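You operate a simulated robot arm through the tools that you are given. There is no shell and no other tool. Be economical: measure what you need, move in short steps, check, and stop when the job is done.

Carry out the task below with a simulated two-armed robot. There is one attempt and no reset: what you move stays moved.

TASK
Machine three's emergency stop was knocked in by mistake: free it and knit two pieces.
Fine: pull the red stop out, press RESET once, set the count with the UP and DOWN keys, press START and watch till DONE.

The check looks at the end state, three seconds after you hand in, the way a careful person would. Anything else that was tipped, shoved, dropped, spilled or broken makes it a failure.

THE ROBOT
Two 7-joint arms with two-finger parallel grippers on one trunk, on a base that drives. Base frame: it is fixed to the floor where the robot stands at the start and does not move with it; the origin is under the middle of the robot, x ahead of it, y to its left, z up. Readings come in mm, degrees, newtons and seconds.
The left shoulder is at the start at [60, 189, 1253], the right one opposite. With the tool pointing down near the work surface each hand reaches from about 100 to 660 mm from the robot's upright axis, wherever it stands, measured 20 degrees to its own side. Places, roughly: first machine [-300, -3000, 500]; fourth machine [1000, 1100, 500]; second machine [100, -1600, 500]; third grey handle [300, -200, 700]; third jog key [200, -400, 900]; third machine [600, -300, 500]; third main switch [200, -300, 700]; third mode dial [300, -400, 1000]; third reset key [200, -300, 900]; third size dial [300, -100, 900]; third stop key [200, -300, 900]; third style dial [300, 0, 1000]. Payload 3.43 kg a hand.
Tool frame (each hand has its own): the origin (TCP) lies between the finger pads and is the grasp point; the fingertips stand 30 mm ahead of it; z points along the fingers, y is the line along which they close. The gripper opens to 94 mm. The fingers are 28 mm wide and 10 mm thick; the gripper's body (50 by 96 mm) begins 55 mm behind the TCP.
Orientation is that of the tool frame in the base frame, as a unit quaternion [x, y, z, w]. With the fingers straight down and closing along the base's y, the tool's x points along the base's -x, its y along +y and its z along -z.

THE INTERFACE
- The arms move only by the tool servo_tool. It takes "left_motion", "right_motion" or both (then of equal length, played together; a hand with none holds still); each is a list of rows, each a list of 7 numbers: the finger opening in mm, from 0 to 94, then the shift along the tool's x, y, z in mm, then the turn, a rotation vector about the tool's x, y, z in degrees. In form: [[fingers, x, y, z, ax, ay, az], ...]. A call has 1 to 12 rows; each row is the pose to reach, as a shift and turn from the pose commanded when the call began, along the tool's axes at that moment. A row lasts 0.2 s, in which the tool goes at most 50 mm and 8.6 degrees; a call with a longer step from one row to the next is refused whole, and so is a gripper value outside its range. Where a pose cannot be reached the arm comes as near as it can. A force on the tool above 40 N (or 10 N above the force at the start of the call, whichever is more), or a blocked arm, ends the call early, and 0.2 s more pass. The fingers move at their own pace (about 153 mm/s each) and stop on an object; they squeeze with about 37 N. The grip force told is the motor's: it shows also when the fingers shut on nothing. Time passes only in rows, and 0.2 s behind the last, so rows that repeat a pose let the fingers close. It gives the time, the measured TCP pose, the force on the tool (base axes), the opening and the grip force at its end, in the units of the frame above (readings bear some noise), with the torque about the TCP (base axes, N m) and any sound that the robot's microphone picked up.
- Cameras (640 x 400 px; columns grow to the right, rows downward): "scene" is now at [-1.3, -35.1, 1790.9]; the picture's right is [-0.50, -0.87, -0.00], its down [-0.75, 0.43, -0.51] and it looks along [0.44, -0.25, -0.86] (base axes); focal length 268 px, centre (320, 200). "left" rides on the left gripper at [76, -14, -103] in its tool frame; the picture's right is [0.18, 0.98, 0.00], its down [-0.75, 0.14, -0.64] and it looks along [-0.63, 0.12, 0.77] (tool axes); focal length 243 px, centre (320, 200). "right" rides on the right gripper at [76, 14, -102] in its tool frame; the picture's right is [-0.18, 0.98, 0.00], its down [-0.75, -0.14, -0.64] and it looks along [-0.63, -0.12, 0.77] (tool axes); focal length 243 px, centre (320, 200). There is no depth. A picture from a camera that has moved, and an enlarged one, comes with that camera's place and axes in the base frame and with its lens.
- camera(camera): a new picture of that camera. No time passes.
- raise_lower(by): slides the trunk up (or, below 0, down) by that many mm; the arms and the scene camera ride with it, the base frame stays. It gives what a move gives, with no picture.
- drive_base(legs): drives the robot by 1 to 6 legs, each [ahead, left, turn to the left] in mm, mm and degrees, along the robot's own axes; the way and the turn of a leg run together, so that a leg with both is an arc; at most 1500 mm and 180 degrees a leg. The arms and the cameras ride along, it lands a little off, and it stops where it bumps. It gives what a move gives.
- pan_tilt(pan, tilt): turns the head with the scene camera to pan (to the left, within 86 degrees either way) and tilt (down, from -29 to 69), counted from straight ahead of the robot. It gives what a move gives.
- zoom(camera, box): a new picture of the part [left, top, right, bottom] of that camera's present view, enlarged. No time passes.
- close_job(): hands the job in; it is judged then, once.

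Work in short steps. Places have to be worked out from the pictures, the camera data and where the tool is seen: move nearer, look again, correct. Check each grasp and each placing, and mend what went wrong. You have 120 turns and 88 pictures in all, those below and enlarged ones among them. Open the grippers and draw the arms clear of the work before you hand the job in, unless the task says otherwise; then end with one line.

The tools are called after "Request:" as a command line: name --argument value ..., lists and objects as JSON in quotes. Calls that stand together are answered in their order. servo_tool: Moves the arms, as the interface text tells. Its arguments: {"type":"object","properties":{"left_motion":{"type":"array","items":{"type":"array","items":{"type":"number"}}},"right_motion":{"type":"array","items":{"type":"array","items":{"type":"number"}}}},"required":[]} The other tools are called the same way: raise_lower (by) slides the trunk up or down; drive_base (legs) drives the base; pan_tilt (pan, tilt) turns the head that bears the scene camera; camera (camera) takes a picture; zoom (camera, box) takes an enlarged picture of a part of a camera's view; close_job () hands the job in.

At the start:

```text
time_s: 0.0
left_ee_pos: [285.8, -13.1, 1288.3]
left_tcp_rot: [0.001, 1.0, 0.0, 0.001]
left_ft_force: [-0.2, -0.1, -0.3]
left_torque: [-0.01, -0.03, -0.01]
left_opening: 94.2
left_finger_force: 0.0
right_ee_pos: [283.7, -381.1, 1309.7]
right_tcp_rot: [0.0, 1.0, 0.0, 0.0]
right_ft_force: [0.0, -0.5, 0.8]
right_torque: [0.01, 0.0, 0.04]
right_opening: 94.1
right_finger_force: 0.1
trunk travel left (down, up): [-925.0, 65.0]
robot x, y, heading: [-1.9, -0.1, 0.2]
head pan, tilt: [-30.0, 59.4]
```

scene: 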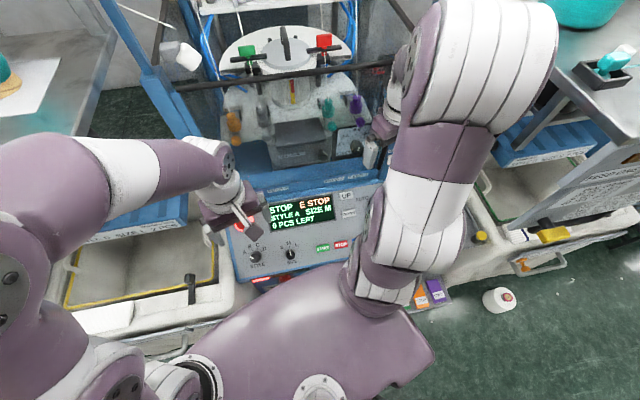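
right: 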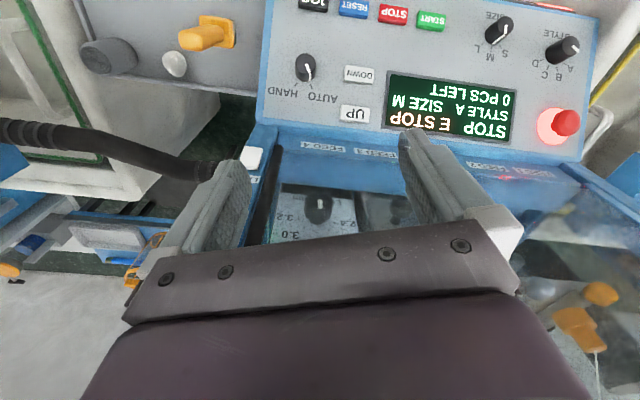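
left: 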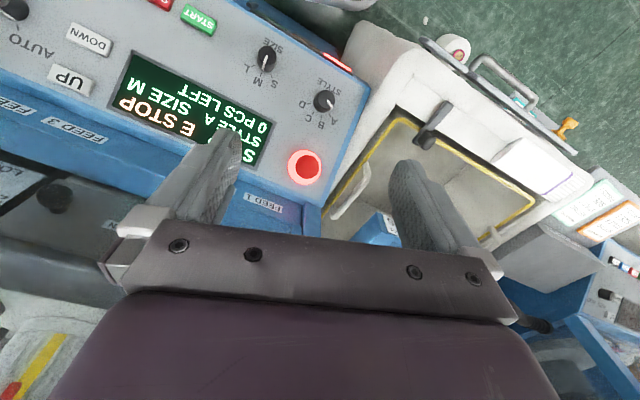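

I estimate the red stop near [430,-11,1036], on a panel tilted about 38° and yawed about 19°. Next I look closer at the panel and dials.

Request:
zoom --camera "right" --box '[260, 0, 620, 170]'

Request:
zoom --camera "left" --box '[0, 0, 380, 230]'

Request:
zoom --camera "scene" --box '[200, 0, 440, 300]'

```text
1.78 times, centred on (440, 85) of right
camera zoom: at [209.7, -369.4, 1410.7], right [0.18, 0.98, 0.0], down [0.75, -0.14, 0.64], along [0.63, -0.12, -0.77], focal length 431 px, centre (107, 404)
```

zoom: 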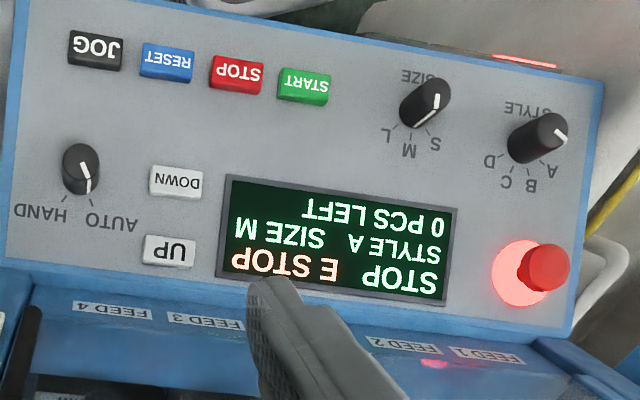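

```text
1.68 times, centred on (190, 115) of left
camera zoom: at [209.6, -27.2, 1389.7], right [-0.18, 0.98, 0.0], down [0.75, 0.14, 0.64], along [0.63, 0.12, -0.77], focal length 409 px, centre (539, 343)
```

zoom: 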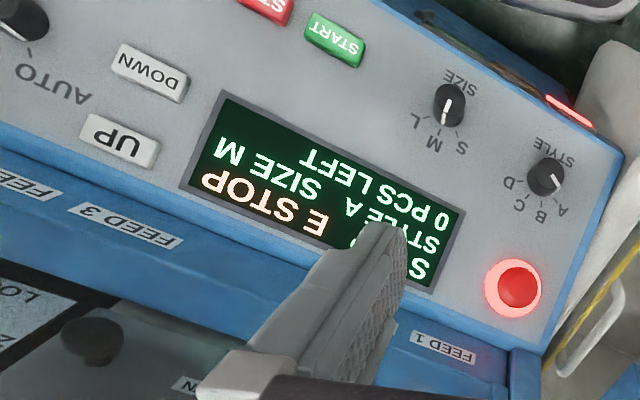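

```text
1.33 times, centred on (320, 150) of scene
camera zoom: at [-1.3, -35.1, 1790.9], right [-0.5, -0.87, 0.0], down [-0.75, 0.43, -0.51], along [0.44, -0.25, -0.86], focal length 358 px, centre (320, 267)
```

zoom: 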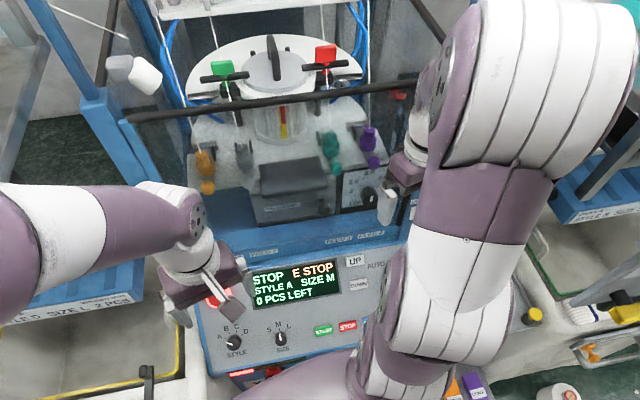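

The mode dial is on AUTO, and the head of the stop is near [433,-6,1030]. I check the cards by the bins for instructions, and reposition the left hand: turn its fingers along the panel's normal, staying high.

Request:
zoom --camera "scene" --box '[0, 180, 240, 330]'

Request:
zoom --camera "left" --box '[420, 30, 640, 330]'

```text
2.67 times, centred on (120, 255) of scene
camera zoom: at [-1.3, -35.1, 1790.9], right [-0.5, -0.87, 0.0], down [-0.75, 0.43, -0.51], along [0.44, -0.25, -0.86], focal length 715 px, centre (853, 53)
```

zoom: 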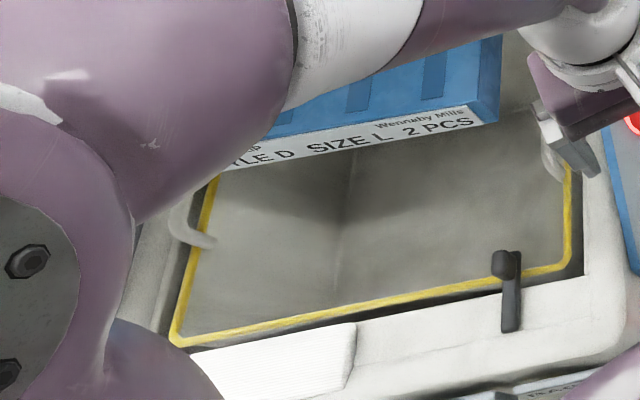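

```text
1.33 times, centred on (530, 180) of left
camera zoom: at [209.6, -27.2, 1389.7], right [-0.18, 0.98, 0.0], down [0.75, 0.14, 0.64], along [0.63, 0.12, -0.77], focal length 324 px, centre (40, 227)
```

zoom: 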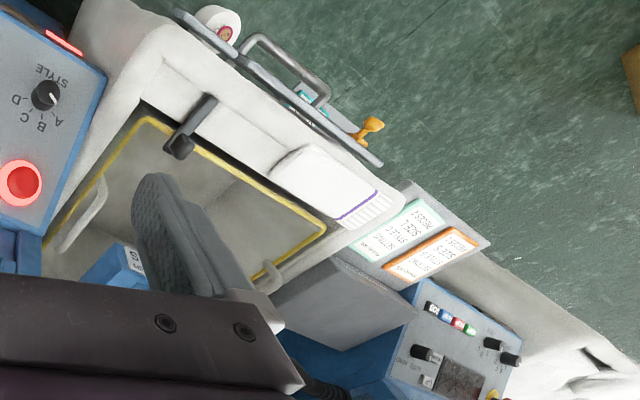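

The bins belong elsewhere and no style change is asked, so I leave the dials alone. I turn the left hand to face the panel squarely, about 150 mm off the stop's head.

Request:
servo_tool --left_motion '[[94, -10, 6.4, 23, 1.1, -6.3, 3.2], [94, -20, 12.9, 47, 2.2, -12.5, 6.4], [94, -30, 19.3, 70, 3.3, -18.8, 9.6], [94, -40, 25.7, 93, 4.4, -25.1, 12.9], [94, -50, 32.2, 117, 5.5, -31.3, 16.1], [94, -60, 38.6, 140, 6.6, -37.6, 19.3], [94, -60, 38.6, 140, 6.6, -37.6, 19.3]]'

Request:
camera --camera "left"

Request:
camera --camera "right"

```text
time_s: 1.6
left_ee_pos: [345.6, 26.1, 1149.3]
left_tcp_rot: [0.164, 0.931, -0.056, 0.321]
left_ft_force: [0.7, 0.5, 0.5]
left_torque: [0.01, 0.02, -0.02]
left_opening: 93.9
left_finger_force: 0.0
left hand out of reach, approached as far as the arm can: row 5
right_ee_pos: [283.4, -381.5, 1309.5]
right_tcp_rot: [0.0, 1.0, 0.001, -0.001]
right_ft_force: [-0.2, -0.9, 0.0]
right_torque: [0.01, -0.01, 0.0]
right_opening: 93.9
right_finger_force: 0.1
trunk travel left (down, up): [-925.0, 65.0]
robot x, y, heading: [-1.1, -0.4, 0.1]
head pan, tilt: [-30.0, 59.4]
```

```text
79 pictures are left
camera left: at [223.9, 54.4, 1183.7], right [0.2, 0.97, -0.11], down [0.23, 0.06, 0.97], along [0.95, -0.22, -0.21], focal length 243 px, centre (320, 200)
```

left: 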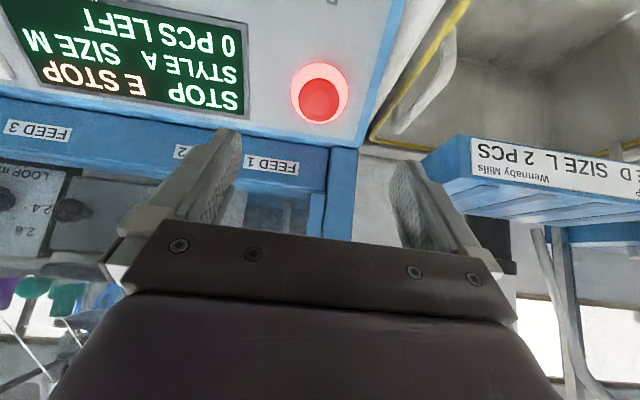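

```text
78 pictures are left
camera right: at [208.8, -368.3, 1411.2], right [0.18, 0.98, 0.0], down [0.75, -0.14, 0.64], along [0.63, -0.12, -0.77], focal length 243 px, centre (320, 200)
```

right: 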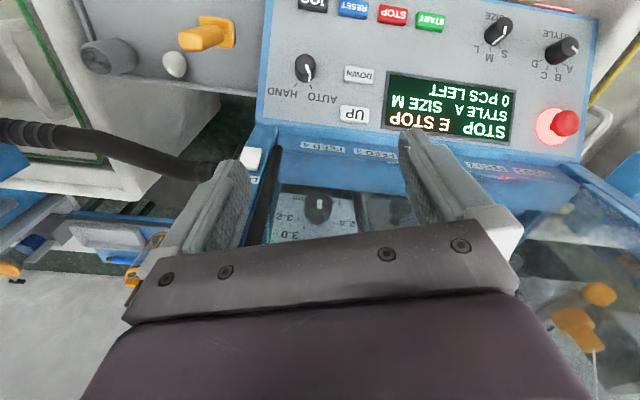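

Triangulating again puts the head at [434,-6,1029] and the ring at [449,-12,1012], so the hand is on its axis. I advance 105 mm with the fingers at 60 and look.

Request:
servo_tool --left_motion '[[60, 0, 0, 30, 0, 0, 0], [60, 0, 0, 60, 0, 0, 0], [60, 0, 0, 85, 0, 0, 0], [60, 0, 0, 105, 0, 0, 0], [60, 0, 0, 105, 0, 0, 0]]'

Request:
camera --camera "left"

Request:
zoom --camera "right" --box '[440, 0, 640, 200]'

```text
time_s: 2.8
left_ee_pos: [405.4, 1.7, 1064.5]
left_tcp_rot: [0.164, 0.931, -0.055, 0.32]
left_ft_force: [-0.5, 0.4, -0.8]
left_torque: [-0.03, -0.01, 0.01]
left_opening: 59.7
left_finger_force: 0.1
right_ee_pos: [284.0, -382.4, 1310.1]
right_tcp_rot: [0.0, 1.0, 0.0, 0.0]
right_ft_force: [0.3, 0.3, 0.7]
right_torque: [0.0, -0.02, 0.01]
right_opening: 94.0
right_finger_force: 0.0
trunk travel left (down, up): [-925.0, 65.0]
robot x, y, heading: [-1.1, -0.7, 0.1]
head pan, tilt: [-30.0, 59.4]
```

```text
77 pictures are left
camera left: at [285.3, 33.0, 1097.8], right [0.2, 0.97, -0.11], down [0.23, 0.06, 0.97], along [0.95, -0.22, -0.22], focal length 243 px, centre (320, 200)
```

left: 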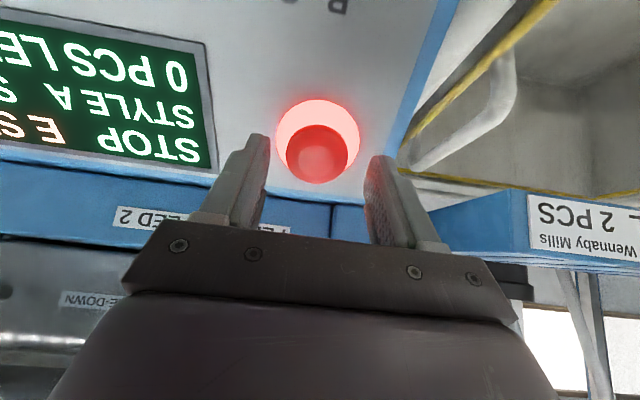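

```text
2.00 times, centred on (540, 100) of right
camera zoom: at [209.5, -369.1, 1410.8], right [0.18, 0.98, 0.0], down [0.75, -0.14, 0.64], along [0.63, -0.12, -0.77], focal length 485 px, centre (-120, 400)
```

zoom: 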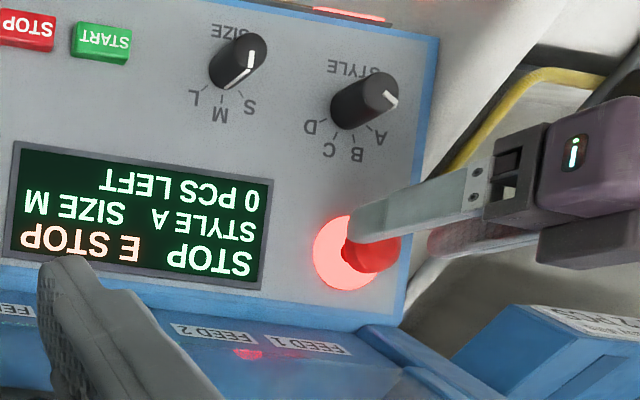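

Both views show the head centred between the fingers, just ahead of the tips. I advance 28 mm and close.

Request:
servo_tool --left_motion '[[60, 0, 0, 10, 0, 0, 0], [60, 0, 0, 20, 0, 0, 0], [60, 0, 0, 28, 0, 0, 0], [0, 0, 0, 28, 0, 0, 0], [0, 0, 0, 28, 0, 0, 0], [0, 0, 0, 28, 0, 0, 0]]'

Request:
camera --camera "left"

```text
time_s: 4.2
left_ee_pos: [419.7, -3.2, 1041.1]
left_tcp_rot: [0.164, 0.931, -0.056, 0.321]
left_ft_force: [-5.0, -9.6, -2.0]
left_torque: [0.06, -0.2, -0.02]
left_opening: 42.0
left_finger_force: 44.7
right_ee_pos: [283.1, -383.2, 1308.2]
right_tcp_rot: [-0.001, 1.0, 0.0, 0.0]
right_ft_force: [0.0, 0.5, -0.6]
right_torque: [-0.03, -0.02, -0.01]
right_opening: 94.2
right_finger_force: 0.1
trunk travel left (down, up): [-925.0, 65.0]
robot x, y, heading: [-3.6, 0.6, -0.3]
head pan, tilt: [-30.0, 59.4]
```

```text
75 pictures are left
camera left: at [300.5, 26.3, 1075.1], right [0.2, 0.97, -0.11], down [0.23, 0.06, 0.97], along [0.95, -0.22, -0.22], focal length 243 px, centre (320, 200)
```

left: 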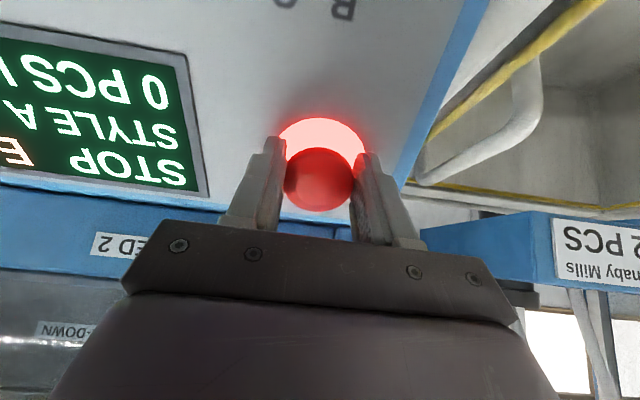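

The head is gripped at 42 mm wide. I pull it straight out along the tool's axis.

Request:
servo_tool --left_motion '[[0, 0, 0, -4, 0, 0, 0], [0, 0, 0, -8, 0, 0, 0], [0, 0, 0, -12, 0, 0, 0], [0, 0, 0, -16, 0, 0, 0]]'

Request:
camera --camera "left"

```text
time_s: 5.2
left_ee_pos: [416.2, 0.2, 1051.4]
left_tcp_rot: [0.166, 0.932, -0.055, 0.318]
left_ft_force: [-2.1, -20.6, -30.9]
left_torque: [0.35, 0.25, -0.05]
left_opening: 41.8
left_finger_force: 45.1
right_ee_pos: [287.9, -384.4, 1306.4]
right_tcp_rot: [0.001, 1.0, 0.002, -0.002]
right_ft_force: [1.3, 9.2, -4.3]
right_torque: [-0.6, 0.19, 0.33]
right_opening: 94.0
right_finger_force: 0.1
trunk travel left (down, up): [-925.0, 65.0]
robot x, y, heading: [-3.6, -1.0, 0.4]
head pan, tilt: [-30.0, 59.4]
```

```text
74 pictures are left
camera left: at [295.5, 28.1, 1087.2], right [0.2, 0.97, -0.11], down [0.24, 0.06, 0.97], along [0.95, -0.22, -0.22], focal length 243 px, centre (320, 200)
```

left: 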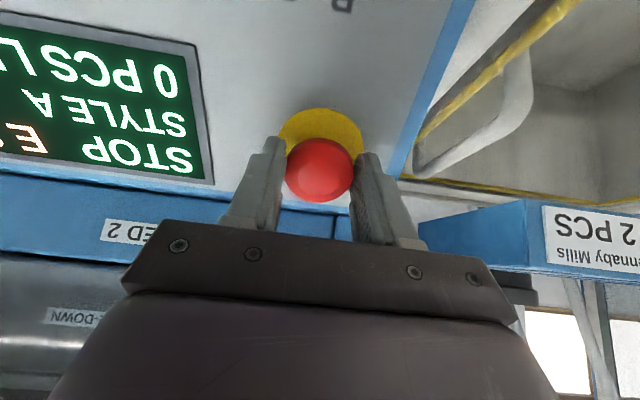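

The light is out and the head has come out about 11 mm, so it is unlatched. I open and back off along the axis.

Request:
servo_tool --left_motion '[[60, 0, 0, 2, 0, 0, 0], [65, 0, 0, 2, 0, 0, 0], [65, 0, 0, -20, 0, 0, 0], [65, 0, 0, -50, 0, 0, 0], [65, 0, 0, -90, 0, 0, 0], [65, 0, 0, -130, 0, 0, 0], [65, 0, 0, -130, 0, 0, 0]]'

Request:
camera --camera "right"

Request:
camera --camera "left"

```text
time_s: 6.8
left_ee_pos: [338.4, 25.0, 1157.2]
left_tcp_rot: [0.165, 0.931, -0.057, 0.321]
left_ft_force: [0.6, -0.3, -0.1]
left_torque: [-0.01, -0.01, 0.0]
left_opening: 64.9
left_finger_force: 0.0
right_ee_pos: [284.3, -381.6, 1309.5]
right_tcp_rot: [0.0, 1.0, 0.0, 0.001]
right_ft_force: [0.5, -0.4, 0.9]
right_torque: [0.0, -0.03, 0.0]
right_opening: 94.1
right_finger_force: 0.1
trunk travel left (down, up): [-925.0, 65.0]
robot x, y, heading: [-1.2, -3.1, 0.1]
head pan, tilt: [-30.0, 59.4]
```

```text
73 pictures are left
camera right: at [209.5, -368.9, 1410.9], right [0.18, 0.98, 0.0], down [0.75, -0.14, 0.64], along [0.63, -0.12, -0.77], focal length 243 px, centre (320, 200)
```

right: 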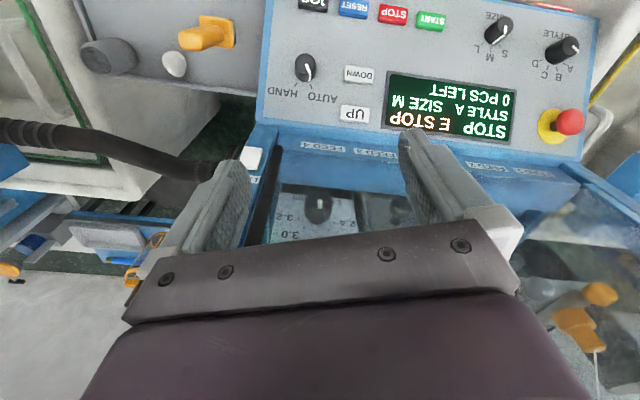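

```text
72 pictures are left
camera left: at [217.5, 54.6, 1189.4], right [0.2, 0.97, -0.11], down [0.23, 0.06, 0.97], along [0.95, -0.22, -0.21], focal length 243 px, centre (320, 200)
```

left: 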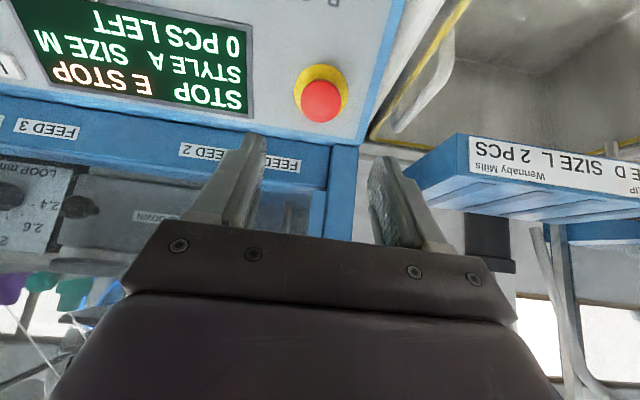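

The stop is out, the ring is unlit, and the display still latches E STOP. From the plane fit, RESET is at about [232,-324,942], START at [270,-206,939] and UP at [355,-343,1038]. I bring the right hand, closed and tilted the same way, above RESET.

Request:
servo_tool --right_motion '[[0, 13, 9, 25, 0.8, -4.7, 2.4], [0, 26, 18, 50, 1.65, -9.4, 4.8], [0, 39, 27, 75, 2.5, -14.1, 7.2], [0, 52, 36, 105, 3.3, -18.8, 9.65], [0, 65, 45, 135, 4.1, -23.5, 12.1], [0, 78, 54, 165, 4.95, -28.2, 14.5], [0, 91, 63, 200, 5.8, -32.9, 16.9], [0, 104, 72, 240, 6.6, -37.6, 19.3], [0, 116, 81, 270, 6.6, -37.6, 19.3], [0, 116, 81, 270, 6.6, -37.6, 19.3]]'

Request:
camera --camera "right"

Request:
camera --camera "scene"

```text
time_s: 9.0
left_ee_pos: [338.1, 25.3, 1156.1]
left_tcp_rot: [0.164, 0.931, -0.056, 0.321]
left_ft_force: [0.3, 0.1, 0.3]
left_torque: [0.0, 0.01, 0.0]
left_opening: 64.9
left_finger_force: 0.1
right_ee_pos: [181.3, -400.6, 1076.4]
right_tcp_rot: [0.164, 0.932, -0.053, 0.32]
right_ft_force: [-0.1, 0.2, -0.8]
right_torque: [-0.02, -0.02, 0.01]
right_opening: 0.0
right_finger_force: 33.3
right hand out of reach, approached as far as the arm can: row 6, 7, 8, 9, 10
trunk travel left (down, up): [-925.0, 65.0]
robot x, y, heading: [-0.9, 1.4, 0.2]
head pan, tilt: [-30.0, 59.4]
```

```text
71 pictures are left
camera right: at [72.3, -346.4, 1109.8], right [0.47, 0.87, 0.12], down [0.14, -0.21, 0.97], along [0.87, -0.44, -0.22], focal length 243 px, centre (320, 200)
```

right: 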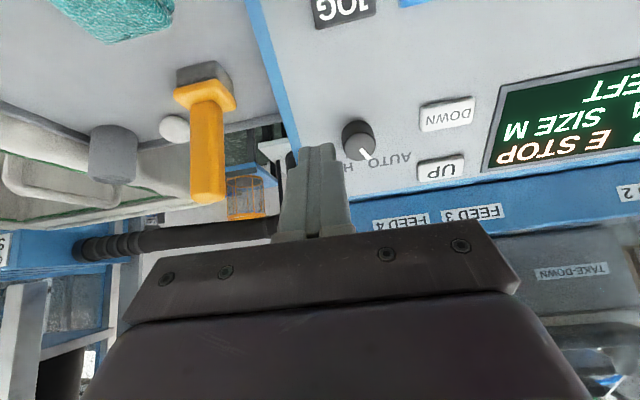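

```text
70 pictures are left
camera scene: at [-0.9, -34.6, 1790.9], right [-0.5, -0.87, 0.0], down [-0.75, 0.43, -0.51], along [0.44, -0.26, -0.86], focal length 268 px, centre (320, 200)
```

scene: 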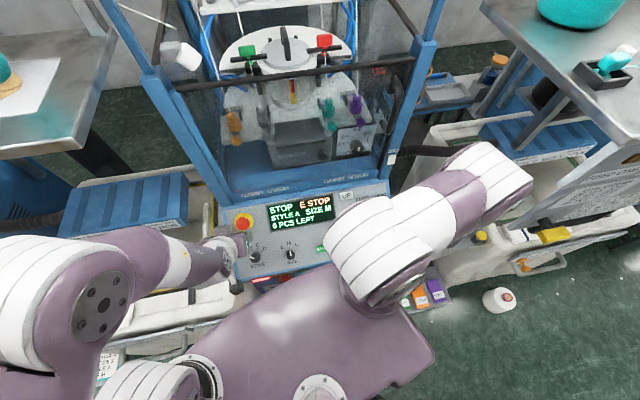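

The right hand can't reach that close to the trunk, so I need room. I look at what is beside/behind as far as the head turns before backing off.

Request:
pan_tilt --pan -86 --tilt 55

Request:
camera --camera "scene"

Request:
pan_tilt --pan 86 --tilt 55

Request:
camera --camera "scene"

```text
time_s: 10.2
left_ee_pos: [338.1, 24.1, 1156.3]
left_tcp_rot: [0.166, 0.931, -0.057, 0.32]
left_ft_force: [-0.1, 0.0, 0.0]
left_torque: [-0.01, 0.02, 0.03]
left_opening: 65.1
left_finger_force: 0.1
right_ee_pos: [181.0, -401.2, 1076.7]
right_tcp_rot: [0.165, 0.931, -0.054, 0.32]
right_ft_force: [-0.3, 0.1, -0.2]
right_torque: [-0.03, 0.02, 0.01]
right_opening: 0.1
right_finger_force: 33.5
trunk travel left (down, up): [-925.0, 65.0]
robot x, y, heading: [-4.2, -0.1, -0.1]
head pan, tilt: [-85.9, 55.0]
```

```text
69 pictures are left
camera scene: at [-54.5, -73.3, 1796.2], right [-1.0, -0.07, 0.0], down [-0.06, 0.82, -0.57], along [0.04, -0.57, -0.82], focal length 268 px, centre (320, 200)
```

scene: 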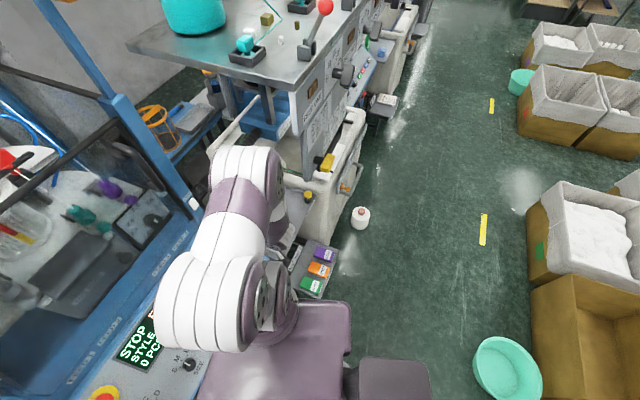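

```text
time_s: 12.8
left_ee_pos: [337.8, 25.4, 1155.2]
left_tcp_rot: [0.165, 0.931, -0.056, 0.321]
left_ft_force: [0.0, -0.2, -0.5]
left_torque: [0.02, -0.01, 0.01]
left_opening: 65.0
left_finger_force: 0.1
right_ee_pos: [181.8, -401.3, 1077.1]
right_tcp_rot: [0.165, 0.931, -0.053, 0.32]
right_ft_force: [-0.2, 0.5, 0.3]
right_torque: [0.02, -0.01, -0.03]
right_opening: 0.0
right_finger_force: 32.8
trunk travel left (down, up): [-925.0, 65.0]
robot x, y, heading: [3.9, -0.0, -0.2]
head pan, tilt: [85.9, 55.0]
```

```text
68 pictures are left
camera scene: at [-54.6, 70.6, 1796.2], right [1.0, -0.07, 0.0], down [-0.06, -0.82, -0.57], along [0.04, 0.57, -0.82], focal length 268 px, centre (320, 200)
```

scene: 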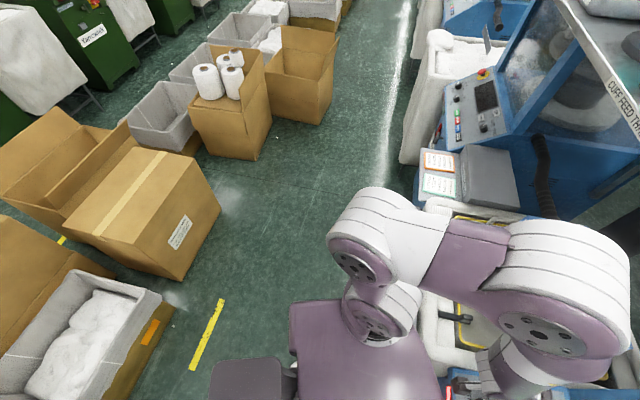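

Behind, the nearest bins stand about a metre away, so a short reverse is safe. I back off 180 mm and turn the head back to the panel.

Request:
drive_base --legs '[[-180, 0, 0]]'

Request:
pan_tilt --pan -25 --tilt 50

Request:
camera --camera "scene"

```text
time_s: 14.3
left_ee_pos: [166.7, 23.8, 1154.1]
left_tcp_rot: [0.166, 0.931, -0.056, 0.32]
left_ft_force: [0.0, 0.3, -0.6]
left_torque: [0.01, 0.02, 0.01]
left_opening: 65.2
left_finger_force: 0.0
right_ee_pos: [8.5, -400.5, 1076.2]
right_tcp_rot: [0.167, 0.931, -0.054, 0.319]
right_ft_force: [-0.1, 0.3, -0.1]
right_torque: [-0.02, -0.02, 0.02]
right_opening: 0.2
right_finger_force: 33.5
trunk travel left (down, up): [-925.0, 65.0]
robot x, y, heading: [-173.0, -0.4, -0.0]
head pan, tilt: [85.9, 55.0]
```

```text
time_s: 16.2
left_ee_pos: [164.0, 23.7, 1155.8]
left_tcp_rot: [0.167, 0.931, -0.057, 0.321]
left_ft_force: [0.4, 0.5, 0.1]
left_torque: [0.0, -0.02, -0.01]
left_opening: 65.1
left_finger_force: 0.0
right_ee_pos: [4.9, -400.6, 1076.2]
right_tcp_rot: [0.166, 0.931, -0.054, 0.321]
right_ft_force: [-0.3, -0.1, -0.3]
right_torque: [0.02, 0.02, -0.03]
right_opening: 0.2
right_finger_force: 32.9
trunk travel left (down, up): [-925.0, 65.0]
robot x, y, heading: [-171.9, 1.9, -0.5]
head pan, tilt: [-25.0, 50.0]
```

```text
67 pictures are left
camera scene: at [-164.3, -33.3, 1802.7], right [-0.43, -0.9, 0.0], down [-0.69, 0.33, -0.64], along [0.58, -0.27, -0.77], focal length 268 px, centre (320, 200)
```

scene: 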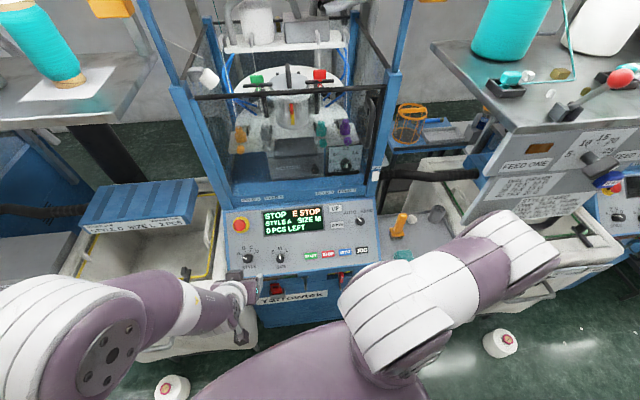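

RESET reads [231,-315,940] from this view too. I bring the right hand above it along the panel's normal.

Request:
servo_tool --right_motion '[[0, -13, 30, 0, 0, 0, 0], [0, -26, 60, 0, 0, 0, 0], [0, -39, 90, 0, 0, 0, 0], [0, -53, 120, 20, 0, 0, 0], [0, -66, 147, 50, 0, 0, 0], [0, -66, 147, 80, 0, 0, 0], [0, -66, 147, 80, 0, 0, 0]]'

Request:
camera --camera "right"

```text
time_s: 17.8
left_ee_pos: [164.3, 22.7, 1154.2]
left_tcp_rot: [0.168, 0.931, -0.057, 0.32]
left_ft_force: [-0.4, -0.5, 1.3]
left_torque: [0.02, 0.01, 0.01]
left_opening: 64.9
left_finger_force: 0.0
right_ee_pos: [155.9, -311.5, 1076.9]
right_tcp_rot: [0.173, 0.931, -0.031, 0.319]
right_ft_force: [0.4, 0.2, 0.5]
right_torque: [0.0, 0.0, -0.01]
right_opening: 0.3
right_finger_force: 33.1
right hand out of reach, approached as far as the arm can: row 1, 2, 3, 4, 5, 6, 7
trunk travel left (down, up): [-925.0, 65.0]
robot x, y, heading: [-174.1, -2.2, -0.0]
head pan, tilt: [-25.0, 50.0]
```

```text
66 pictures are left
camera right: at [47.0, -259.0, 1112.1], right [0.47, 0.87, 0.16], down [0.13, -0.25, 0.96], along [0.87, -0.43, -0.23], focal length 243 px, centre (320, 200)
```

right: 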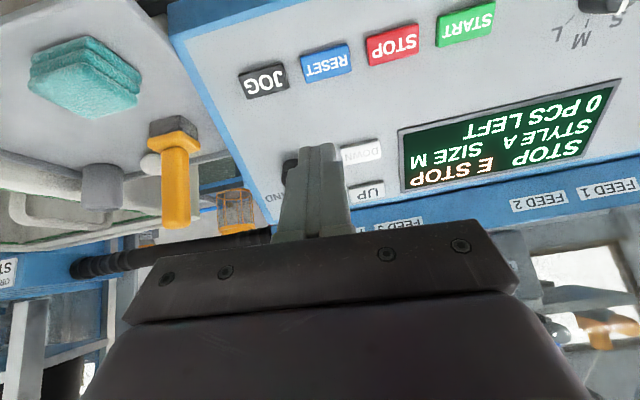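

The wrist is too close to the shoulder; the floor behind is still clear, so I back off another 180 mm.

Request:
drive_base --legs '[[-180, 0, 0]]'

Request:
servo_tool --right_motion '[[0, 0, 0, 1, 0, 0, 0], [0, 0, 0, 0, 0, 0, 0], [0, 0, 0, 0, 0, 0, 0]]'

```text
time_s: 19.3
left_ee_pos: [-7.7, 26.0, 1155.0]
left_tcp_rot: [0.165, 0.931, -0.057, 0.32]
left_ft_force: [0.3, -0.2, -0.9]
left_torque: [0.02, 0.02, 0.06]
left_opening: 65.2
left_finger_force: 0.0
right_ee_pos: [-14.6, -309.9, 1075.5]
right_tcp_rot: [0.171, 0.932, -0.031, 0.317]
right_ft_force: [0.3, -0.2, -0.3]
right_torque: [-0.02, 0.03, 0.01]
right_opening: 0.1
right_finger_force: 33.1
trunk travel left (down, up): [-925.0, 65.0]
robot x, y, heading: [-349.9, 1.4, 0.1]
head pan, tilt: [-25.0, 50.0]
```

```text
time_s: 20.1
left_ee_pos: [-11.5, 24.3, 1156.0]
left_tcp_rot: [0.165, 0.931, -0.057, 0.321]
left_ft_force: [0.3, -0.2, -0.6]
left_torque: [0.03, -0.04, 0.0]
left_opening: 64.9
left_finger_force: 0.1
right_ee_pos: [-16.9, -309.7, 1075.9]
right_tcp_rot: [0.17, 0.932, -0.029, 0.319]
right_ft_force: [-0.4, -0.6, 0.5]
right_torque: [0.0, -0.01, 0.0]
right_opening: 0.2
right_finger_force: 32.8
trunk travel left (down, up): [-925.0, 65.0]
robot x, y, heading: [-351.0, 3.6, -0.1]
head pan, tilt: [-25.0, 50.0]
```

Now I straighten the 4° error and move above RESET again.

Request:
servo_tool --right_motion '[[0, -20, 14, 20, 2, 0, 0], [0, -40, 28, 40, 3.9, 0, 0], [0, -60, 42, 70, 3.9, 0, 0], [0, -80, 56, 100, 3.9, 0, 0], [0, -105, 70, 130, 3.9, 0, 0], [0, -105, 70, 150, 3.9, 0, 0], [0, -105, 70, 150, 3.9, 0, 0]]'

Request:
camera --camera "right"

Request:
camera --camera "scene"

```text
time_s: 21.7
left_ee_pos: [-10.6, 28.3, 1155.3]
left_tcp_rot: [0.164, 0.931, -0.058, 0.321]
left_ft_force: [0.1, 0.7, 0.2]
left_torque: [-0.02, 0.04, -0.03]
left_opening: 65.0
left_finger_force: 0.1
right_ee_pos: [191.4, -326.9, 1000.7]
right_tcp_rot: [0.177, 0.937, -0.056, 0.295]
right_ft_force: [1.3, 0.3, 1.7]
right_torque: [0.06, 0.21, -0.03]
right_opening: 0.0
right_finger_force: 33.1
right hand out of reach, approached as far as the arm can: row 1, 2, 3, 4, 5, 6, 7
trunk travel left (down, up): [-925.0, 65.0]
robot x, y, heading: [-347.5, 0.6, -0.3]
head pan, tilt: [-25.0, 50.0]
```

```text
65 pictures are left
camera right: at [84.7, -271.3, 1040.9], right [0.5, 0.86, 0.1], down [0.18, -0.22, 0.96], along [0.85, -0.46, -0.27], focal length 243 px, centre (320, 200)
```

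right: 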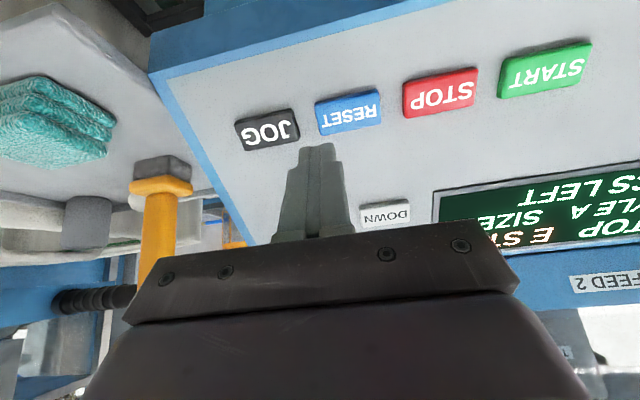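

```text
64 pictures are left
camera scene: at [-338.2, -27.2, 1803.3], right [-0.42, -0.91, 0.0], down [-0.69, 0.32, -0.64], along [0.58, -0.28, -0.77], focal length 268 px, centre (320, 200)
```

scene: 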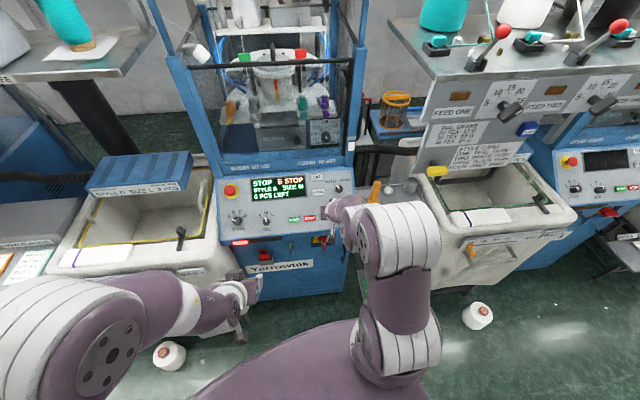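

The right arm's outward yaw is what limits it. I draw it back and undo the yaw, then turn the whole robot 20° right so that it faces the panel squarely.

Request:
servo_tool --right_motion '[[0, 0, 0, -40, 0, 0, 0], [0, 0, 0, -80, 0, 0, 0], [0, 0, 0, -120, -4, 0, -5.2], [0, 0, 0, -150, -8, 0, -10.4], [0, 0, 0, -170, -12.3, 0, -15.7], [0, 0, 0, -170, -12.3, 0, -15.7]]'

Request:
drive_base --legs '[[0, 0, -20]]'

Request:
camera --camera "scene"

```text
time_s: 23.1
left_ee_pos: [-9.9, 26.0, 1155.1]
left_tcp_rot: [0.165, 0.931, -0.056, 0.321]
left_ft_force: [0.6, 0.0, 0.2]
left_torque: [0.01, 0.0, -0.02]
left_opening: 65.0
left_finger_force: 0.1
right_ee_pos: [76.8, -263.7, 1156.9]
right_tcp_rot: [0.02, 0.947, -0.005, 0.32]
right_ft_force: [0.4, 0.4, -0.3]
right_torque: [0.07, 0.02, 0.01]
right_opening: 0.0
right_finger_force: 32.8
right hand out of reach, approached as far as the arm can: row 1
trunk travel left (down, up): [-925.0, 65.0]
robot x, y, heading: [-349.9, 0.1, -0.0]
head pan, tilt: [-25.0, 50.0]
```

```text
time_s: 24.6
left_ee_pos: [-23.4, -93.5, 1155.7]
left_tcp_rot: [0.327, 0.887, -0.113, 0.306]
left_ft_force: [0.6, 0.1, -0.6]
left_torque: [-0.05, -0.02, 0.0]
left_opening: 64.8
left_finger_force: 0.0
right_ee_pos: [-41.5, -395.3, 1158.6]
right_tcp_rot: [0.187, 0.929, -0.062, 0.314]
right_ft_force: [-0.2, -0.3, 0.4]
right_torque: [0.0, 0.01, 0.03]
right_opening: 0.0
right_finger_force: 33.6
trunk travel left (down, up): [-925.0, 65.0]
robot x, y, heading: [-348.0, -0.5, -20.6]
head pan, tilt: [-25.0, 50.0]
```

```text
63 pictures are left
camera scene: at [-350.3, -33.6, 1802.7], right [-0.71, -0.7, 0.0], down [-0.54, 0.55, -0.64], along [0.45, -0.46, -0.77], focal length 268 px, centre (320, 200)
```

scene: 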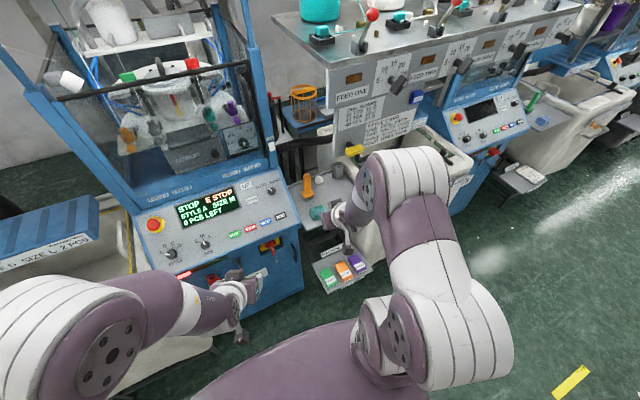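

The orientation matches the panel now. I drive 80 mm ahead, well short of the first stance.

Request:
drive_base --legs '[[80, 0, 0]]'

```text
time_s: 25.7
left_ee_pos: [48.2, -121.0, 1156.6]
left_tcp_rot: [0.328, 0.886, -0.113, 0.307]
left_ft_force: [0.4, -0.4, 0.3]
left_torque: [0.0, 0.0, 0.02]
left_opening: 64.8
left_finger_force: 0.1
right_ee_pos: [28.6, -421.6, 1158.4]
right_tcp_rot: [0.187, 0.928, -0.062, 0.315]
right_ft_force: [-0.9, 0.3, 0.3]
right_torque: [-0.01, 0.01, 0.01]
right_opening: 0.0
right_finger_force: 32.4
trunk travel left (down, up): [-925.0, 65.0]
robot x, y, heading: [-274.4, -23.6, -20.6]
head pan, tilt: [-25.0, 50.0]
```

I move above RESET, sideways first and then along the normal.

Request:
servo_tool --right_motion '[[0, 4, 40, 20, 0, 0, 0], [0, 8, 80, 40, 0, 0, 0], [0, 12, 120, 70, 0, 0, 0], [0, 14, 150, 100, 0, 0, 0], [0, 14, 168, 130, 0, 0, 0], [0, 14, 168, 162, 0, 0, 0], [0, 14, 168, 162, 0, 0, 0]]'

Request:
camera --camera "right"

Request:
zoom --camera "scene" --box '[120, 150, 360, 300]'

```text
refused: row 3 steps farther than a row can; nothing moved
```

```text
62 pictures are left
camera right: at [-77.2, -362.2, 1194.4], right [0.51, 0.85, 0.11], down [0.14, -0.21, 0.97], along [0.85, -0.48, -0.23], focal length 243 px, centre (320, 200)
```

right: 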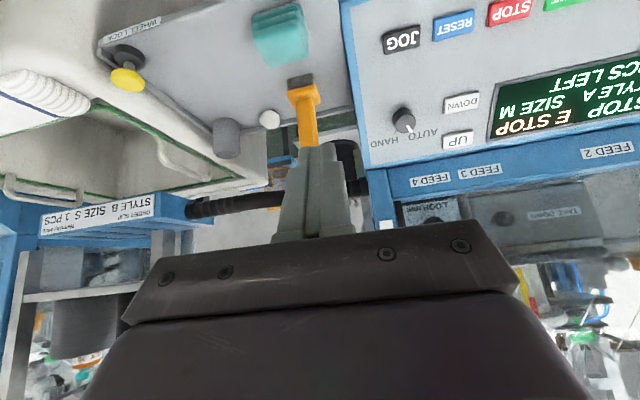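

```text
2.67 times, centred on (240, 225) of scene
camera zoom: at [-281.4, -59.7, 1802.8], right [-0.71, -0.7, 0.0], down [-0.53, 0.55, -0.65], along [0.45, -0.46, -0.76], focal length 715 px, centre (533, 133)
```

zoom: 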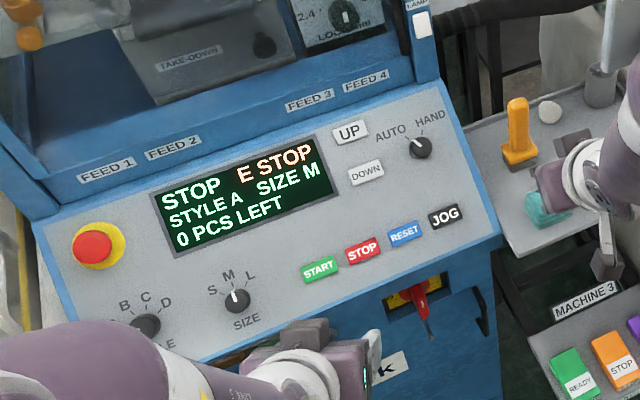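

A step was too long; same move with smaller steps. This view again gives RESET as [229,-319,939].

Request:
servo_tool --right_motion '[[0, 4, 35, 20, 0, 0, 0], [0, 8, 70, 40, 0, 0, 0], [0, 11, 105, 65, 0, 0, 0], [0, 14, 135, 90, 0, 0, 0], [0, 14, 160, 115, 0, 0, 0], [0, 14, 168, 140, 0, 0, 0], [0, 14, 168, 162, 0, 0, 0], [0, 14, 168, 162, 0, 0, 0]]'

Request:
camera --camera "right"

Request:
camera --camera "scene"

```text
time_s: 27.5
left_ee_pos: [49.6, -121.1, 1155.5]
left_tcp_rot: [0.328, 0.887, -0.112, 0.305]
left_ft_force: [-0.2, 0.9, 1.0]
left_torque: [0.0, 0.0, 0.02]
left_opening: 64.9
left_finger_force: 0.0
right_ee_pos: [176.4, -303.2, 1020.3]
right_tcp_rot: [0.187, 0.929, -0.061, 0.313]
right_ft_force: [0.1, -0.3, 0.3]
right_torque: [0.01, -0.04, 0.02]
right_opening: 0.0
right_finger_force: 32.8
trunk travel left (down, up): [-925.0, 65.0]
robot x, y, heading: [-274.6, -25.1, -20.2]
head pan, tilt: [-25.0, 50.0]
```

```text
60 pictures are left
camera right: at [71.1, -243.8, 1054.4], right [0.51, 0.85, 0.11], down [0.14, -0.21, 0.97], along [0.85, -0.48, -0.23], focal length 243 px, centre (320, 200)
```

right: 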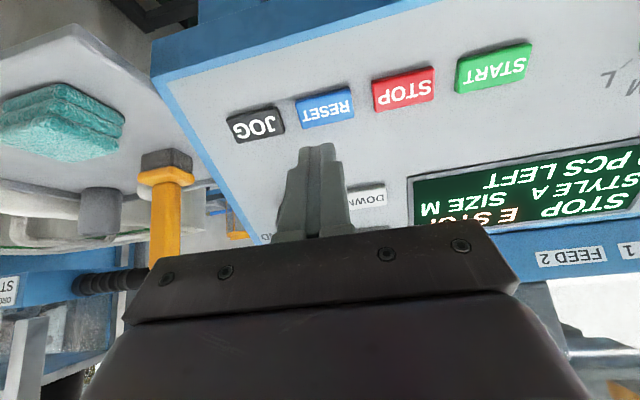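

```text
59 pictures are left
camera scene: at [-276.9, -61.2, 1802.7], right [-0.71, -0.7, 0.0], down [-0.54, 0.55, -0.64], along [0.45, -0.46, -0.77], focal length 268 px, centre (320, 200)
```

scene: 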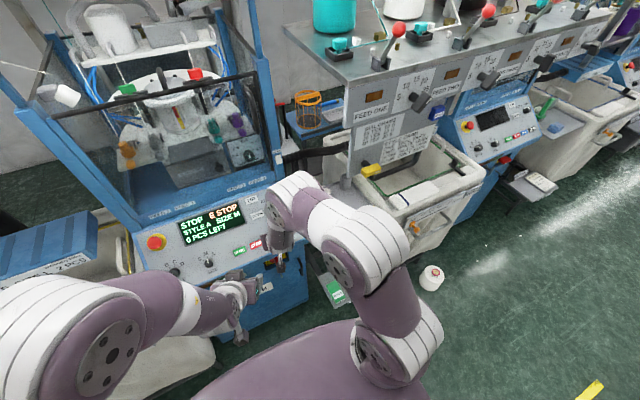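

The key is at [229,-318,939]; I shift 6 mm in x and y and go to just short of it.

Request:
servo_tool --right_motion '[[0, 6, 6, 20, 0, 0, 0], [0, 6, 6, 40, 0, 0, 0], [0, 6, 6, 52, 0, 0, 0], [0, 6, 6, 58, 0, 0, 0], [0, 6, 6, 58, 0, 0, 0]]'

Request:
camera --camera "right"

```text
time_s: 28.7
left_ee_pos: [51.5, -121.1, 1155.2]
left_tcp_rot: [0.328, 0.887, -0.113, 0.306]
left_ft_force: [0.1, 0.3, -0.1]
left_torque: [-0.06, 0.04, -0.01]
left_opening: 64.9
left_finger_force: 0.1
right_ee_pos: [207.0, -306.9, 969.1]
right_tcp_rot: [0.187, 0.929, -0.062, 0.313]
right_ft_force: [-0.1, 0.9, -0.6]
right_torque: [0.0, -0.01, 0.02]
right_opening: 0.0
right_finger_force: 32.9
trunk travel left (down, up): [-925.0, 65.0]
robot x, y, heading: [-271.8, -29.6, -20.5]
head pan, tilt: [-25.0, 50.0]
```

```text
58 pictures are left
camera right: at [101.9, -248.0, 1005.3], right [0.51, 0.85, 0.11], down [0.14, -0.21, 0.97], along [0.85, -0.48, -0.23], focal length 243 px, centre (320, 200)
```

right: 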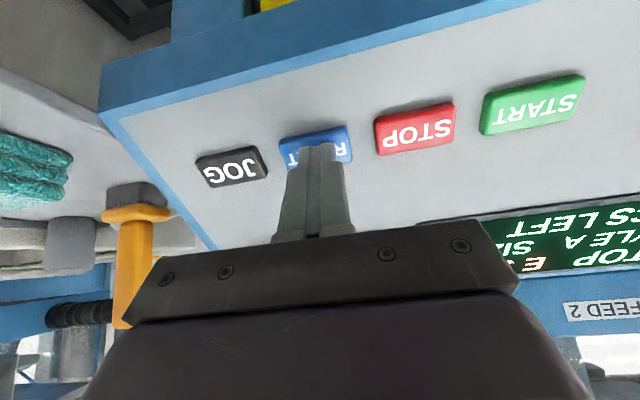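

The tip is over RESET. I press in 2 mm steps and then back off in the same call, for one press.

Request:
servo_tool --right_motion '[[0, 0, 0, 3, 0, 0, 0], [0, 0, 0, 6, 0, 0, 0], [0, 0, 0, 8, 0, 0, 0], [0, 0, 0, 10, 0, 0, 0], [0, 0, 0, 12, 0, 0, 0], [0, 0, 0, 13, 0, 0, 0]]'

Request:
zoom --camera "right" --box '[220, 60, 640, 320]'

```text
time_s: 30.1
left_ee_pos: [50.1, -121.3, 1156.3]
left_tcp_rot: [0.327, 0.887, -0.112, 0.305]
left_ft_force: [0.0, 0.5, -0.6]
left_torque: [-0.02, 0.03, -0.01]
left_opening: 65.1
left_finger_force: 0.0
right_ee_pos: [214.3, -309.6, 961.0]
right_tcp_rot: [0.187, 0.929, -0.061, 0.313]
right_ft_force: [-2.5, 0.6, 3.8]
right_torque: [0.01, -0.03, 0.02]
right_opening: 0.1
right_finger_force: 32.7
trunk travel left (down, up): [-925.0, 65.0]
robot x, y, heading: [-272.2, -31.1, -20.2]
head pan, tilt: [-25.0, 50.0]
heard: click
```

```text
1.52 times, centred on (430, 190) of right
camera zoom: at [107.5, -250.4, 996.5], right [0.51, 0.85, 0.11], down [0.14, -0.21, 0.97], along [0.85, -0.48, -0.23], focal length 370 px, centre (152, 215)
```

zoom: 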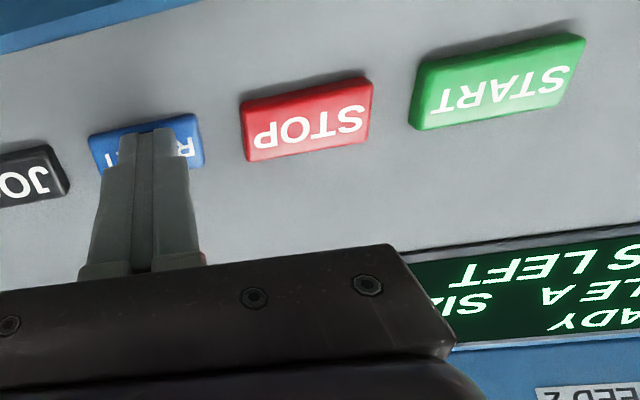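

RESET clicked and the display reads READY. I retract and go over to UP, stopping some 35 mm off.

Request:
servo_tool --right_motion '[[0, 0, 0, -20, 0, 0, 0], [0, 0, 0, -50, 0, 0, 0], [0, -40, 6, -60, 0, 0, 0], [0, -80, 12, -60, 0, 0, 0], [0, -120, 18, -60, 0, 0, 0], [0, -160, 23, -50, 0, 0, 0], [0, -160, 23, -40, 0, 0, 0], [0, -160, 23, -40, 0, 0, 0]]'

Request:
camera --camera "right"

Request:
zoom --camera "scene" --box '[120, 170, 320, 300]'

```text
time_s: 31.9
left_ee_pos: [50.5, -121.1, 1155.7]
left_tcp_rot: [0.328, 0.887, -0.112, 0.306]
left_ft_force: [0.1, 0.7, 1.1]
left_torque: [0.01, 0.0, -0.04]
left_opening: 64.8
left_finger_force: 0.0
right_ee_pos: [316.6, -328.5, 1088.3]
right_tcp_rot: [0.186, 0.929, -0.062, 0.313]
right_ft_force: [-0.3, 0.0, -1.0]
right_torque: [0.0, 0.01, 0.0]
right_opening: 0.0
right_finger_force: 33.2
trunk travel left (down, up): [-925.0, 65.0]
robot x, y, heading: [-274.2, -29.6, -20.9]
head pan, tilt: [-25.0, 50.0]
```

```text
56 pictures are left
camera right: at [209.8, -269.1, 1123.8], right [0.51, 0.85, 0.11], down [0.14, -0.21, 0.97], along [0.85, -0.48, -0.23], focal length 243 px, centre (320, 200)
```

right: 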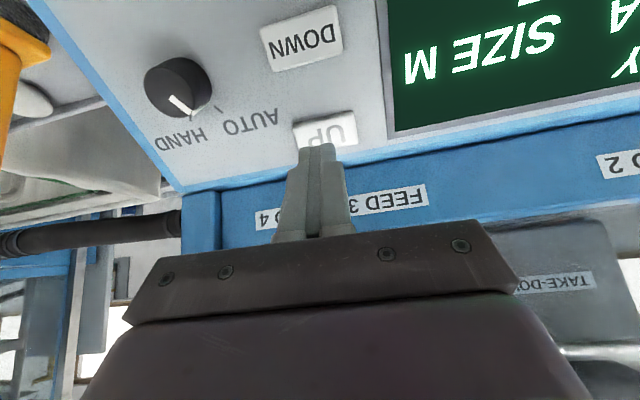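

```text
3.08 times, centred on (220, 235) of scene
camera zoom: at [-277.1, -61.3, 1802.8], right [-0.71, -0.7, 0.0], down [-0.54, 0.55, -0.64], along [0.45, -0.46, -0.77], focal length 825 px, centre (628, 92)
```

zoom: 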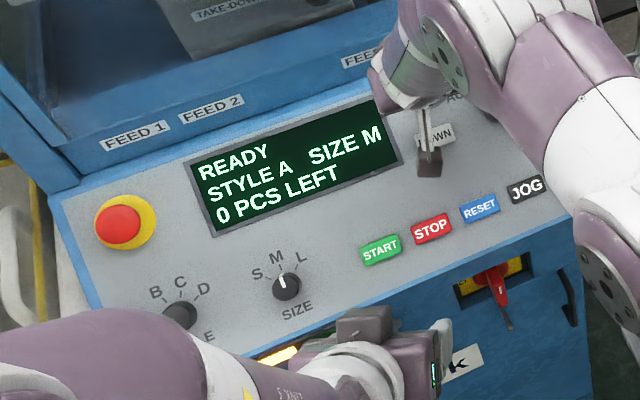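

UP is centred 4 mm to the tool's +y. I press it once: in to 39 mm, then back out.

Request:
servo_tool --right_motion '[[0, 0, 4, 20, 0, 0, 0], [0, 0, 4, 29, 0, 0, 0], [0, 0, 4, 33, 0, 0, 0], [0, 0, 4, 36, 0, 0, 0], [0, 0, 4, 38, 0, 0, 0], [0, 0, 4, 39, 0, 0, 0], [0, 0, 4, 32, 0, 0, 0], [0, 0, 4, 22, 0, 0, 0], [0, 0, 4, 22, 0, 0, 0]]'

Request:
zoom --camera "scene" --box '[120, 170, 320, 300]'

```text
time_s: 33.9
left_ee_pos: [51.0, -120.9, 1155.2]
left_tcp_rot: [0.328, 0.887, -0.113, 0.305]
left_ft_force: [-0.1, 0.7, -0.1]
left_torque: [-0.02, -0.04, 0.01]
left_opening: 65.0
left_finger_force: 0.1
right_ee_pos: [332.5, -329.9, 1070.4]
right_tcp_rot: [0.186, 0.929, -0.062, 0.314]
right_ft_force: [-0.5, -0.7, -0.4]
right_torque: [0.03, -0.01, 0.02]
right_opening: 0.0
right_finger_force: 33.1
trunk travel left (down, up): [-925.0, 65.0]
robot x, y, heading: [-271.6, -27.7, -20.4]
head pan, tilt: [-25.0, 50.0]
heard: click
```

```text
3.08 times, centred on (220, 235) of scene
camera zoom: at [-276.3, -61.7, 1802.7], right [-0.71, -0.7, 0.0], down [-0.54, 0.55, -0.64], along [0.45, -0.46, -0.77], focal length 825 px, centre (628, 92)
```

zoom: 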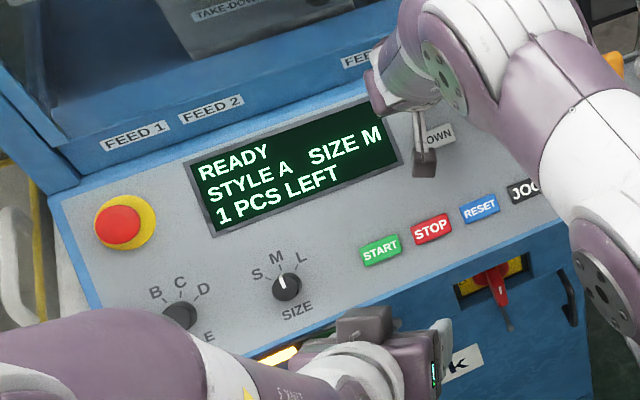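

One click, and the count is 1. I press UP once more the same way.

Request:
servo_tool --right_motion '[[0, 0, 0, 7, 0, 0, 0], [0, 0, 0, 11, 0, 0, 0], [0, 0, 0, 14, 0, 0, 0], [0, 0, 0, 16, 0, 0, 0], [0, 0, 0, 17, 0, 0, 0], [0, 0, 0, 10, 0, 0, 0], [0, 0, 0, 0, 0, 0, 0], [0, 0, 0, -30, 0, 0, 0], [0, 0, 0, -50, 0, 0, 0]]'

Request:
zoom --camera "scene" --box '[120, 170, 320, 300]'

```text
time_s: 35.9
left_ee_pos: [51.0, -120.8, 1155.1]
left_tcp_rot: [0.327, 0.887, -0.112, 0.306]
left_ft_force: [0.0, -0.1, 0.2]
left_torque: [-0.01, -0.03, -0.01]
left_opening: 65.2
left_finger_force: 0.0
right_ee_pos: [304.7, -319.0, 1112.4]
right_tcp_rot: [0.187, 0.929, -0.061, 0.312]
right_ft_force: [0.6, -0.3, 0.9]
right_torque: [-0.01, 0.01, -0.01]
right_opening: 0.0
right_finger_force: 33.3
trunk travel left (down, up): [-925.0, 65.0]
robot x, y, heading: [-274.0, -27.1, -20.6]
head pan, tilt: [-25.0, 50.0]
heard: click
```

```text
3.08 times, centred on (220, 235) of scene
camera zoom: at [-276.6, -61.7, 1802.7], right [-0.71, -0.7, 0.0], down [-0.54, 0.55, -0.64], along [0.45, -0.46, -0.77], focal length 825 px, centre (628, 92)
```

zoom: 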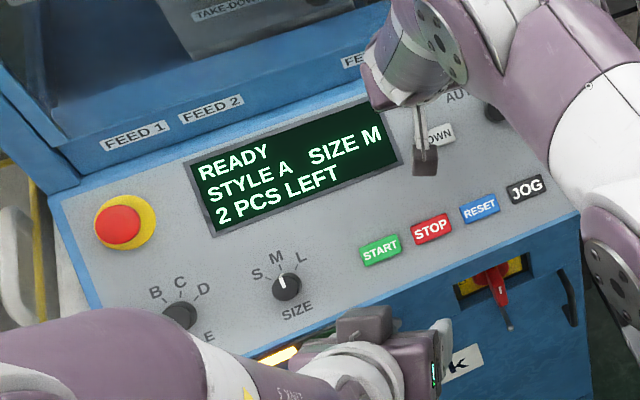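

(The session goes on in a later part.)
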